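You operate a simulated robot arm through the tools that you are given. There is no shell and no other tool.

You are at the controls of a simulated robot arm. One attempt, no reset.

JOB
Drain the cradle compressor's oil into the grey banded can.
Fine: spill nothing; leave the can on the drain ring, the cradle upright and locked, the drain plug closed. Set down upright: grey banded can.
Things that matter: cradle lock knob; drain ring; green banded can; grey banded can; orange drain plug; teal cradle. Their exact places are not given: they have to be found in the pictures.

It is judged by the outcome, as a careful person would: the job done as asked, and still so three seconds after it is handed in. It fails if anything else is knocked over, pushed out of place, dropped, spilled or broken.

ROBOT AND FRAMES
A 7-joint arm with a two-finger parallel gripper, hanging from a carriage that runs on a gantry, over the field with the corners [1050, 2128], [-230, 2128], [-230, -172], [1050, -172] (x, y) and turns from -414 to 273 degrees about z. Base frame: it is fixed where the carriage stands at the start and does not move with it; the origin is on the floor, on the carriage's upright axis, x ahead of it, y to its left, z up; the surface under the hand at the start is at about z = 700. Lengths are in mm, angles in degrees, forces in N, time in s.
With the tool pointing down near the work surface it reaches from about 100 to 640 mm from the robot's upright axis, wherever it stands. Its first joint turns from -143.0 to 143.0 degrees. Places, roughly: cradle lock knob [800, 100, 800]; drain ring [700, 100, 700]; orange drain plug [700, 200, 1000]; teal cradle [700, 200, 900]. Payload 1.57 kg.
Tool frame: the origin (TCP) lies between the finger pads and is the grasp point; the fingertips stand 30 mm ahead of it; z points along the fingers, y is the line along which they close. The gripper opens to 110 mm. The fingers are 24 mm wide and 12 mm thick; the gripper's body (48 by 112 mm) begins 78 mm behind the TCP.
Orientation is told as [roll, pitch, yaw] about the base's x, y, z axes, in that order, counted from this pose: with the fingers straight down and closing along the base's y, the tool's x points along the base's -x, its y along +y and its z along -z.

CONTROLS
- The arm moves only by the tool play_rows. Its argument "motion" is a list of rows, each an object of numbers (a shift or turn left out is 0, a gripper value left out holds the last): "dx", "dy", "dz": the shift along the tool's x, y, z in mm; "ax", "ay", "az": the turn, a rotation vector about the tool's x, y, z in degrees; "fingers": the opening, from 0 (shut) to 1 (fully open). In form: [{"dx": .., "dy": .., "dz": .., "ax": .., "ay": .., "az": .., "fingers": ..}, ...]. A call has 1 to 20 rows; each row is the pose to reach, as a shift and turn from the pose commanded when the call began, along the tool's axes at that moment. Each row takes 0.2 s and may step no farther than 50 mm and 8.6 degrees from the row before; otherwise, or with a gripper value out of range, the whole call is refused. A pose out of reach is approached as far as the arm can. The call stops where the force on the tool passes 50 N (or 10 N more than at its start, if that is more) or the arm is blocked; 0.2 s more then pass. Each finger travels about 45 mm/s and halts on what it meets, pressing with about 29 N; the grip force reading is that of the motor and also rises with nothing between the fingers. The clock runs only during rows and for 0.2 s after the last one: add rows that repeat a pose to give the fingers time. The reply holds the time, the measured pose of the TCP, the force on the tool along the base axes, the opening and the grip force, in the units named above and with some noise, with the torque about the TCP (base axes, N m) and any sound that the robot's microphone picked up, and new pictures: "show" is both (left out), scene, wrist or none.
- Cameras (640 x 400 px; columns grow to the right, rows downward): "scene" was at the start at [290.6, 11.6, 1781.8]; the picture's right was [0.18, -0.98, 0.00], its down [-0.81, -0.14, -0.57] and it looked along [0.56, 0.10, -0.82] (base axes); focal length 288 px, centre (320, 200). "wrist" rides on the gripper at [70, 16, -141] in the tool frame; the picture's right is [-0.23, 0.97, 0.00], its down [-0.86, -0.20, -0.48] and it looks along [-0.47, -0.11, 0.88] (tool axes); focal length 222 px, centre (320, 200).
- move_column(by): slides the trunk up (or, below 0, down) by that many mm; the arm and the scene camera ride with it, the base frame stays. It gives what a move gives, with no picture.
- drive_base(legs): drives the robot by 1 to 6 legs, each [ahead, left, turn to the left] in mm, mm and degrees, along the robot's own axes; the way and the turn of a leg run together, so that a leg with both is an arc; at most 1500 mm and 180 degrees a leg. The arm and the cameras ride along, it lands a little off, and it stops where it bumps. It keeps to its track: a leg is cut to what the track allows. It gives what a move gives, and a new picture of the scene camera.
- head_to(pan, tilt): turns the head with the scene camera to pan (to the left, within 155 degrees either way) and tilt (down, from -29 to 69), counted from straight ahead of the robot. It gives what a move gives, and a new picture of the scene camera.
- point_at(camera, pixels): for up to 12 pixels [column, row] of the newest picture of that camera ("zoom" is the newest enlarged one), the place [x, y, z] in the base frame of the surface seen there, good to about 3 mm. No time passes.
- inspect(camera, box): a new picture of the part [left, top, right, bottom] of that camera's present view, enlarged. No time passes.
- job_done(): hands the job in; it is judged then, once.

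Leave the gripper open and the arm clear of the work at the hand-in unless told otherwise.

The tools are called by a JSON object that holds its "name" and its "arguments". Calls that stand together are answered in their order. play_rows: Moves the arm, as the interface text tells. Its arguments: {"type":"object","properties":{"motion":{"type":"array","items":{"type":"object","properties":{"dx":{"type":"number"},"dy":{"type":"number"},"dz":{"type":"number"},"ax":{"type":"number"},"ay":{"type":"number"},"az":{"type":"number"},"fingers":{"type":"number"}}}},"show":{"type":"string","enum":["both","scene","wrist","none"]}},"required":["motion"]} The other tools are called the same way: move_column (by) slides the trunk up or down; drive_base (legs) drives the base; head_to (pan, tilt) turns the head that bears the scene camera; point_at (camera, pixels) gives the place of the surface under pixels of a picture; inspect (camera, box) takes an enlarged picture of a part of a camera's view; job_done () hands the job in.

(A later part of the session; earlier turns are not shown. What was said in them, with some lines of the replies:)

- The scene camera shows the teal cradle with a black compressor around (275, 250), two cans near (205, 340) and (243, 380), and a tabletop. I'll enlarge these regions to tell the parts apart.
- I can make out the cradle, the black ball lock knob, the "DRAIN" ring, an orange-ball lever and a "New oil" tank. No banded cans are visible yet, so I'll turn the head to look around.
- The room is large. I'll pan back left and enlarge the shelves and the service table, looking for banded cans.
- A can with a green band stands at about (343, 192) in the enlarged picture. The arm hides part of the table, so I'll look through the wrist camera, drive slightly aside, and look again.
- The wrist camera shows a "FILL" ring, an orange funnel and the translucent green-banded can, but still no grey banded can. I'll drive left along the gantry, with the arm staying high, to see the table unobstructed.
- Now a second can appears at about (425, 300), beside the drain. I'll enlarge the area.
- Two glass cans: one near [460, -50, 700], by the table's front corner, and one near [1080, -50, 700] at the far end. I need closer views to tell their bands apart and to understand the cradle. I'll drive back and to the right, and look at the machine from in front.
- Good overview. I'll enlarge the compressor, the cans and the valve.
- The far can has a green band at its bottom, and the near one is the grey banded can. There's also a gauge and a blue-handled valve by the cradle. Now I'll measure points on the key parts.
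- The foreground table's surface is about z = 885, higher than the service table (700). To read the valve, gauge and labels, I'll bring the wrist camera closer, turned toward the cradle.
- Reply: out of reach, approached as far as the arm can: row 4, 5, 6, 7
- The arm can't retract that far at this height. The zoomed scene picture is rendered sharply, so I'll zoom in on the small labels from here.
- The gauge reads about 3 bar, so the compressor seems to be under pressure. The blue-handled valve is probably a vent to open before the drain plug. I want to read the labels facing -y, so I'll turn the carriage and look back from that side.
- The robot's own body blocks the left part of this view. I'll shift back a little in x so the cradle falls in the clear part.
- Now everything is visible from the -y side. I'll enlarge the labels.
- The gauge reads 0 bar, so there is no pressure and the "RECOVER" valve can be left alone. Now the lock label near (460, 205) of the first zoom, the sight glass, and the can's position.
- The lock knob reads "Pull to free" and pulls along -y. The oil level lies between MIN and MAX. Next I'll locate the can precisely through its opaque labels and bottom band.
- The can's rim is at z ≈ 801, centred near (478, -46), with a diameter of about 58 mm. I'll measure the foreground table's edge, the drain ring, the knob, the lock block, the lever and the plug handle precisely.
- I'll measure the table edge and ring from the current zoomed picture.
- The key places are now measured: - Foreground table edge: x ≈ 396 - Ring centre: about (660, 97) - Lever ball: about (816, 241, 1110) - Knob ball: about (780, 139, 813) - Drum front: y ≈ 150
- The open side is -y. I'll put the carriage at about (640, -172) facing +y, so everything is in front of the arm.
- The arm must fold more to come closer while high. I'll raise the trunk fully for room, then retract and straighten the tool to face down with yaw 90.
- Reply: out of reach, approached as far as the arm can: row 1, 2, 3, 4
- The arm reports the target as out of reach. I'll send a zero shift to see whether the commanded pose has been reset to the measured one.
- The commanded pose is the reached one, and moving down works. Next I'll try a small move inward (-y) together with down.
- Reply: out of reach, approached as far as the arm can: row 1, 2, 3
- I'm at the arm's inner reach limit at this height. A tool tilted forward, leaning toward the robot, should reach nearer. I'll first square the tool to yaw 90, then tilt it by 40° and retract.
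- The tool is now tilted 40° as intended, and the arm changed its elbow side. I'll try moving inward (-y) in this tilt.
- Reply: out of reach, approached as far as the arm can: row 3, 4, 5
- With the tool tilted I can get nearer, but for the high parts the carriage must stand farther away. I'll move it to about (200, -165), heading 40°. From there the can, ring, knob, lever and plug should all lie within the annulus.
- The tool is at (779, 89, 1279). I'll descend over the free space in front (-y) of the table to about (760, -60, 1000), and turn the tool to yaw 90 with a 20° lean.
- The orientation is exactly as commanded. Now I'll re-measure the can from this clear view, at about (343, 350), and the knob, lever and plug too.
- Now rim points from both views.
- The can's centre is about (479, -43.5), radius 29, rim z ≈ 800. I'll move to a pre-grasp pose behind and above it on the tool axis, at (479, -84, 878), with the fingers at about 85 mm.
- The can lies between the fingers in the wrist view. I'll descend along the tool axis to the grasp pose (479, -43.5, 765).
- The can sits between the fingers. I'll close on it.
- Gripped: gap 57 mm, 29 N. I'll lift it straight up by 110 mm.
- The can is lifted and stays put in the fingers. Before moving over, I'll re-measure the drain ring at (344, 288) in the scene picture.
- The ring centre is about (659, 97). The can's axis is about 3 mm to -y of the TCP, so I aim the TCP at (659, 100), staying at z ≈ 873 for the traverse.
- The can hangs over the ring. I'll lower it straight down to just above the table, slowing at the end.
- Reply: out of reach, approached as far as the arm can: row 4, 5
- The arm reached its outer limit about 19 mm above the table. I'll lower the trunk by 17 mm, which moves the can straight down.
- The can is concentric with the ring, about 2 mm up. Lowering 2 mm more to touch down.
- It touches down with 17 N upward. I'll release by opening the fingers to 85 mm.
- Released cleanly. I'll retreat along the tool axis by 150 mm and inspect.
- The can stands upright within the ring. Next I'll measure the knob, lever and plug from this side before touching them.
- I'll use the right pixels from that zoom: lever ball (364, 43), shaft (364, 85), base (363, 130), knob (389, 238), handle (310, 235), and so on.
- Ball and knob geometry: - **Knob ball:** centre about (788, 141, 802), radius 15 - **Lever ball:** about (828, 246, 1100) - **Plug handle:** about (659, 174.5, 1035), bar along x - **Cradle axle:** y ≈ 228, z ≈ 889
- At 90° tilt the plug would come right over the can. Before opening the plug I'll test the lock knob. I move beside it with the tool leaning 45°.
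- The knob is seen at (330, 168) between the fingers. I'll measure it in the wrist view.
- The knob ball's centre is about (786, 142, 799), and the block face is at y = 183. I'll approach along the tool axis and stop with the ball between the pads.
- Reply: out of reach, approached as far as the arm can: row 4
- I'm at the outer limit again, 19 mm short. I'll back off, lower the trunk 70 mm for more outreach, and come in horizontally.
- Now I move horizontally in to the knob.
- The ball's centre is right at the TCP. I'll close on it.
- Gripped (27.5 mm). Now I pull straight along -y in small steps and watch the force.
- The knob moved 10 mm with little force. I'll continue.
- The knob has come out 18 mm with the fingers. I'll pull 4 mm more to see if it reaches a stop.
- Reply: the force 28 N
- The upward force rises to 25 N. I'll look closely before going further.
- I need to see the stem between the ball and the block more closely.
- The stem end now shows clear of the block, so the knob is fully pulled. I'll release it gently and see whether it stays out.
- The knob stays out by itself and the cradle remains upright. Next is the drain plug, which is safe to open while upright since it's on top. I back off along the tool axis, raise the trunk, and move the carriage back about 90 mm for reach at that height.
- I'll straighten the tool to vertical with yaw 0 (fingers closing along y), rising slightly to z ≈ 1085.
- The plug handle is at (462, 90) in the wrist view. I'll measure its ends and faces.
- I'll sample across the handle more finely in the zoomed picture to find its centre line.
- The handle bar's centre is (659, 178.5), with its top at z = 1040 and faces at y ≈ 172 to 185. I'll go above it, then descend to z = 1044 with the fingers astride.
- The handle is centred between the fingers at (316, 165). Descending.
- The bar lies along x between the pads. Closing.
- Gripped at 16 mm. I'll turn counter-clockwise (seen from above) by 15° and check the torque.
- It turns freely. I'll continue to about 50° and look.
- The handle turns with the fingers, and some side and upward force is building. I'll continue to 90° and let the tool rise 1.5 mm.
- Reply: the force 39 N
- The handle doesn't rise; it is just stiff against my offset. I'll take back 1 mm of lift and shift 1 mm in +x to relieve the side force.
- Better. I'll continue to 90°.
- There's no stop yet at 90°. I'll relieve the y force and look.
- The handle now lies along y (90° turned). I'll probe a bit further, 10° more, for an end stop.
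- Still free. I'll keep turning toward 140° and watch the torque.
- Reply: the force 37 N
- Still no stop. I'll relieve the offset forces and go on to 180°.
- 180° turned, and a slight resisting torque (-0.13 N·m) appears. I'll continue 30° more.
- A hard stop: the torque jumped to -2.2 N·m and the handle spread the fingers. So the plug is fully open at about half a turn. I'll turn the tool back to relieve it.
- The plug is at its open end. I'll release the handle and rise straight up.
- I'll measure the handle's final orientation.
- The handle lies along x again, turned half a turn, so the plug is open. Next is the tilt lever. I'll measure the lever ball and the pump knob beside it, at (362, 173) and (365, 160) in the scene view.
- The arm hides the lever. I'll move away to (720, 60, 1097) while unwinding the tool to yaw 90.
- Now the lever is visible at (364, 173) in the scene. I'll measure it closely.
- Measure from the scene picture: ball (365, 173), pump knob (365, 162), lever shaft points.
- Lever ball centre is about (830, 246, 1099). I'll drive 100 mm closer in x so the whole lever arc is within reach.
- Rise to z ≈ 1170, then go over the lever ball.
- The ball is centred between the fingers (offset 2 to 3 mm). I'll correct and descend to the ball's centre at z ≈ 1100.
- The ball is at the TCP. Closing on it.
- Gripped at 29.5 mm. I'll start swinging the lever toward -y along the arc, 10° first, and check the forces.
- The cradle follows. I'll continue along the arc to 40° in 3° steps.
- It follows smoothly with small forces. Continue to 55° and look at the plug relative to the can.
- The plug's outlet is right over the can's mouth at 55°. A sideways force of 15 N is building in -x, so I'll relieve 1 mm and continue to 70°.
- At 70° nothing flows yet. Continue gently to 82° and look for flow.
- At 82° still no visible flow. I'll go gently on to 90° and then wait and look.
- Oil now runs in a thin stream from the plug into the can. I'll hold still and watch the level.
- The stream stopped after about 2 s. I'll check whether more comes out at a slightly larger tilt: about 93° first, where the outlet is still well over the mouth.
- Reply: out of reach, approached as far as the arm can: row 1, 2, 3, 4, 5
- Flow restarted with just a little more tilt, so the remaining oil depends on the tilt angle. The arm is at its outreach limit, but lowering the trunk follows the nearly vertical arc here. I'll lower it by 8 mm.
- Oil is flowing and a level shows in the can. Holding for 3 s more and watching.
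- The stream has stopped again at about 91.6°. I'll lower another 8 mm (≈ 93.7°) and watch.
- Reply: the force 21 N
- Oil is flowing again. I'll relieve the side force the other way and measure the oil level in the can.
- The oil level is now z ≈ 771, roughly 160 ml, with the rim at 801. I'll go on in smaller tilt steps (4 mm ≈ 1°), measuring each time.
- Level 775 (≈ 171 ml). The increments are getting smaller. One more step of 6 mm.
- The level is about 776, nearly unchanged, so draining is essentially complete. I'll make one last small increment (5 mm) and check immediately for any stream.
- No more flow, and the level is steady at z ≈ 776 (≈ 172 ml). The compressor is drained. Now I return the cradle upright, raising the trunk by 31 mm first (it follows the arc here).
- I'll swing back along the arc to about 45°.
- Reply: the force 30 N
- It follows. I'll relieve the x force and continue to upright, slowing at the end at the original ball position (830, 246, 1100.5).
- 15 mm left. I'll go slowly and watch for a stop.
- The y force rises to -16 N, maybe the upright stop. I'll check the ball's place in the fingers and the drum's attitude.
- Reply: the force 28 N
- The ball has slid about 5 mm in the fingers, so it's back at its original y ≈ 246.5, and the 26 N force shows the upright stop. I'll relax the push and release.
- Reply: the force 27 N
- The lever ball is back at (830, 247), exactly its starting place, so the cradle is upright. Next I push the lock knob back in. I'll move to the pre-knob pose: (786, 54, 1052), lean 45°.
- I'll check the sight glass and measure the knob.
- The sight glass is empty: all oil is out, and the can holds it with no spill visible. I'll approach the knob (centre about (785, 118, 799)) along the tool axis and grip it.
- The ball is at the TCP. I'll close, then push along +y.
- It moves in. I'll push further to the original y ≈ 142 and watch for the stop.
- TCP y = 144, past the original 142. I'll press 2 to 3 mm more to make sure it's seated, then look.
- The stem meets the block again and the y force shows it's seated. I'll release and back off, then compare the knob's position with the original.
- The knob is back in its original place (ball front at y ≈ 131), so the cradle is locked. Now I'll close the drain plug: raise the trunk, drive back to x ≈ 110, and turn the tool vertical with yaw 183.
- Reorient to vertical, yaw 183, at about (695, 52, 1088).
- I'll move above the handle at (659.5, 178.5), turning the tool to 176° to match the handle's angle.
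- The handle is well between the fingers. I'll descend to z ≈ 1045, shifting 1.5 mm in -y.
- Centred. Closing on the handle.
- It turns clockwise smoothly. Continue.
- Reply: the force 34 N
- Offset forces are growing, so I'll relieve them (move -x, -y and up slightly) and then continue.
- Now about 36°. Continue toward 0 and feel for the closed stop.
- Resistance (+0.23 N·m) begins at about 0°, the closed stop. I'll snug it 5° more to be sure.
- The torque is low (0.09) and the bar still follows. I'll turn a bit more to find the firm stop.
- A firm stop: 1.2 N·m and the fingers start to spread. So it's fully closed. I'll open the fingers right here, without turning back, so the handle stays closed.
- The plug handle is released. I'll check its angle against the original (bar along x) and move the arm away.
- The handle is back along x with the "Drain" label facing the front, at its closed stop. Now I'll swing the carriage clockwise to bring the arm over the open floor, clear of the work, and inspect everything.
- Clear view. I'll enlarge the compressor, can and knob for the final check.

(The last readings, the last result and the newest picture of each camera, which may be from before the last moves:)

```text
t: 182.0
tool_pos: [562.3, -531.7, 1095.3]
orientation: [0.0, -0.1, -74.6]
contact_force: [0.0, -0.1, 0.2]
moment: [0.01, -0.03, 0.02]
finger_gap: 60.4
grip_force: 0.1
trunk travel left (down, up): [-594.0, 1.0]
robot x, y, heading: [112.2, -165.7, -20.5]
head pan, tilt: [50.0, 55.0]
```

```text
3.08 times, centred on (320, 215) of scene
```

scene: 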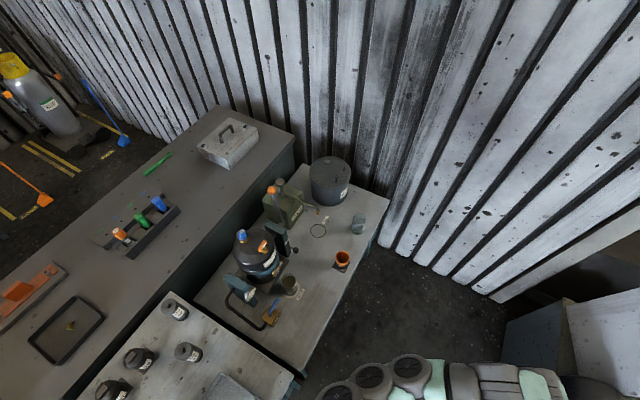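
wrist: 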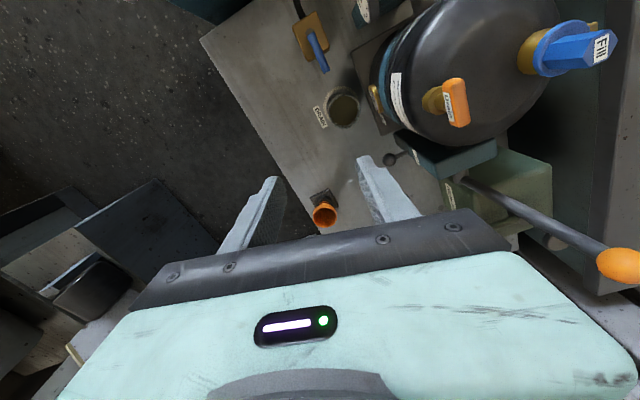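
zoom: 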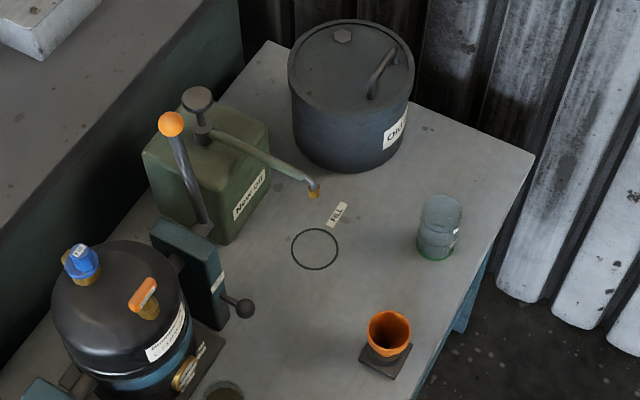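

The can stands upright on the ring with the oil in it. There's no spill, the knob's stem is seated, the plug handle is at its closed angle and the green can is untouched. I'll verify the lever ball position numerically (upright) and open the gripper fully.

{"name": "point_at", "arguments": {"camera": "zoom", "pixels": [[171, 123], [180, 150], [195, 200], [238, 307], [143, 287], [155, 280]]}}

{"name": "play_rows", "arguments": {"motion": [{"fingers": 0.8}, {"fingers": 1.0}, {"fingers": 1.0}, {"fingers": 1.0}], "show": "both"}}

```text
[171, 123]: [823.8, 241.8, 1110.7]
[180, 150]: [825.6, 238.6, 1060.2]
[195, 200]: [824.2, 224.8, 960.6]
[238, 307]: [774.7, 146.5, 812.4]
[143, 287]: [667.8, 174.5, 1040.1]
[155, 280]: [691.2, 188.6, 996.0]
```

```text
t: 183.0
tool_pos: [562.2, -532.2, 1096.3]
orientation: [0.0, 0.0, -74.6]
contact_force: [0.2, -0.4, -0.4]
moment: [0.02, -0.03, 0.01]
finger_gap: 110.0
grip_force: 0.0
trunk travel left (down, up): [-594.0, 1.0]
robot x, y, heading: [112.6, -162.7, -20.5]
head pan, tilt: [50.0, 55.0]
```

scene: 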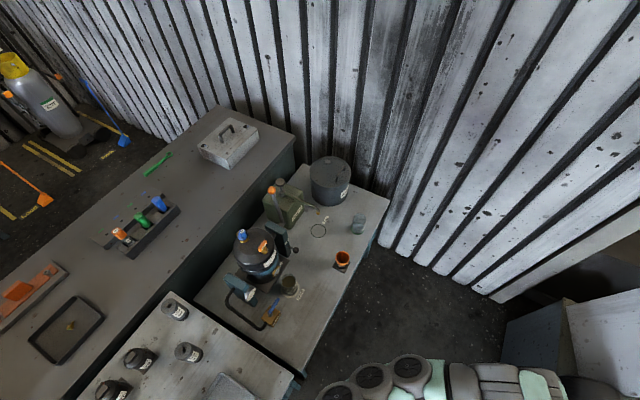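
wrist: 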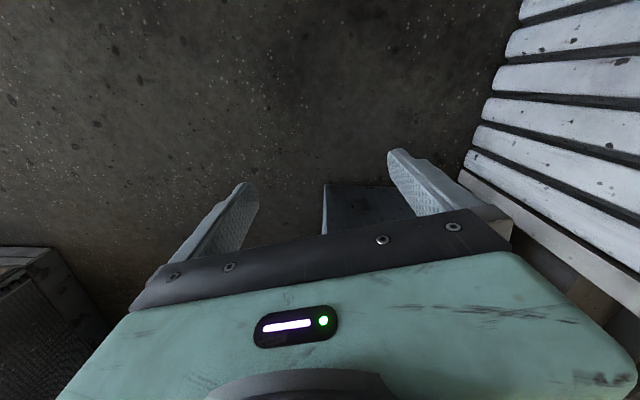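

The lever ball is at its original place. I'll check the knob once more with a tight zoom, as my last pixel was near its edge.

{"name": "inspect", "arguments": {"camera": "scene", "box": [280, 235, 310, 265]}}

{"name": "point_at", "arguments": {"camera": "zoom", "pixels": [[360, 200], [345, 200], [375, 200], [360, 185], [360, 215], [300, 170], [390, 210], [330, 190]]}}

```text
13.33 times, centred on (295, 250) of scene
```

zoom: 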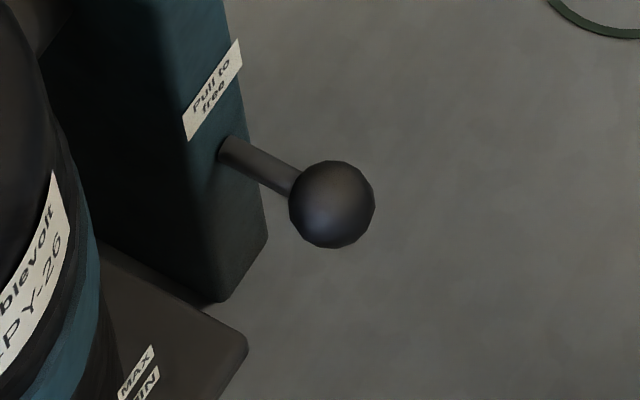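

```text
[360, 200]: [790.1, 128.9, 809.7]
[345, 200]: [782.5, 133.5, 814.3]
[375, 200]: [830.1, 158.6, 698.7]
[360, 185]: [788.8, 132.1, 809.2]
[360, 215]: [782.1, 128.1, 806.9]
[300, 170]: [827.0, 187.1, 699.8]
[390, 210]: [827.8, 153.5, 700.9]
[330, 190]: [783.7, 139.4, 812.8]
```

Final state, as checked:
- **Knob:** centre at y ≈ 143, its original seated position.
- **Cradle:** upright, and locked going by the seated knob; I didn't test it by pushing the lever.
- **Plug:** closed at its stop.
- **Can:** upright on the drain ring with about 170 ml of oil.
- **Sight glass:** empty.
- **Spills:** none visible.
- **Arm:** clear of the work, gripper open.

I'm handing the job in.

{"name": "job_done", "arguments": {}}

```text
The job is handed in.
```

I drained the compressor's oil into the grey banded can and handed the job in. I saw no oil spilled anywhere.

- **Oil:** about 170 ml is in the can, by my estimate from the measured level. The compressor's sight glass is now empty, and nothing more ran out when I tilted it further.
- **Can:** it stands upright on the drain ring.
- **Drain plug:** turned back to its closed stop.
- **Cradle:** upright, with the lock knob pushed back to where it started. I judged the lock by the knob's position and did not push on the lever to test it.
- **Pressure and other items:** the gauge read 0 bar, so I left the RECOVER valve alone. The green banded can and everything else were not touched.
- **Arm:** parked over the open floor with the gripper open.
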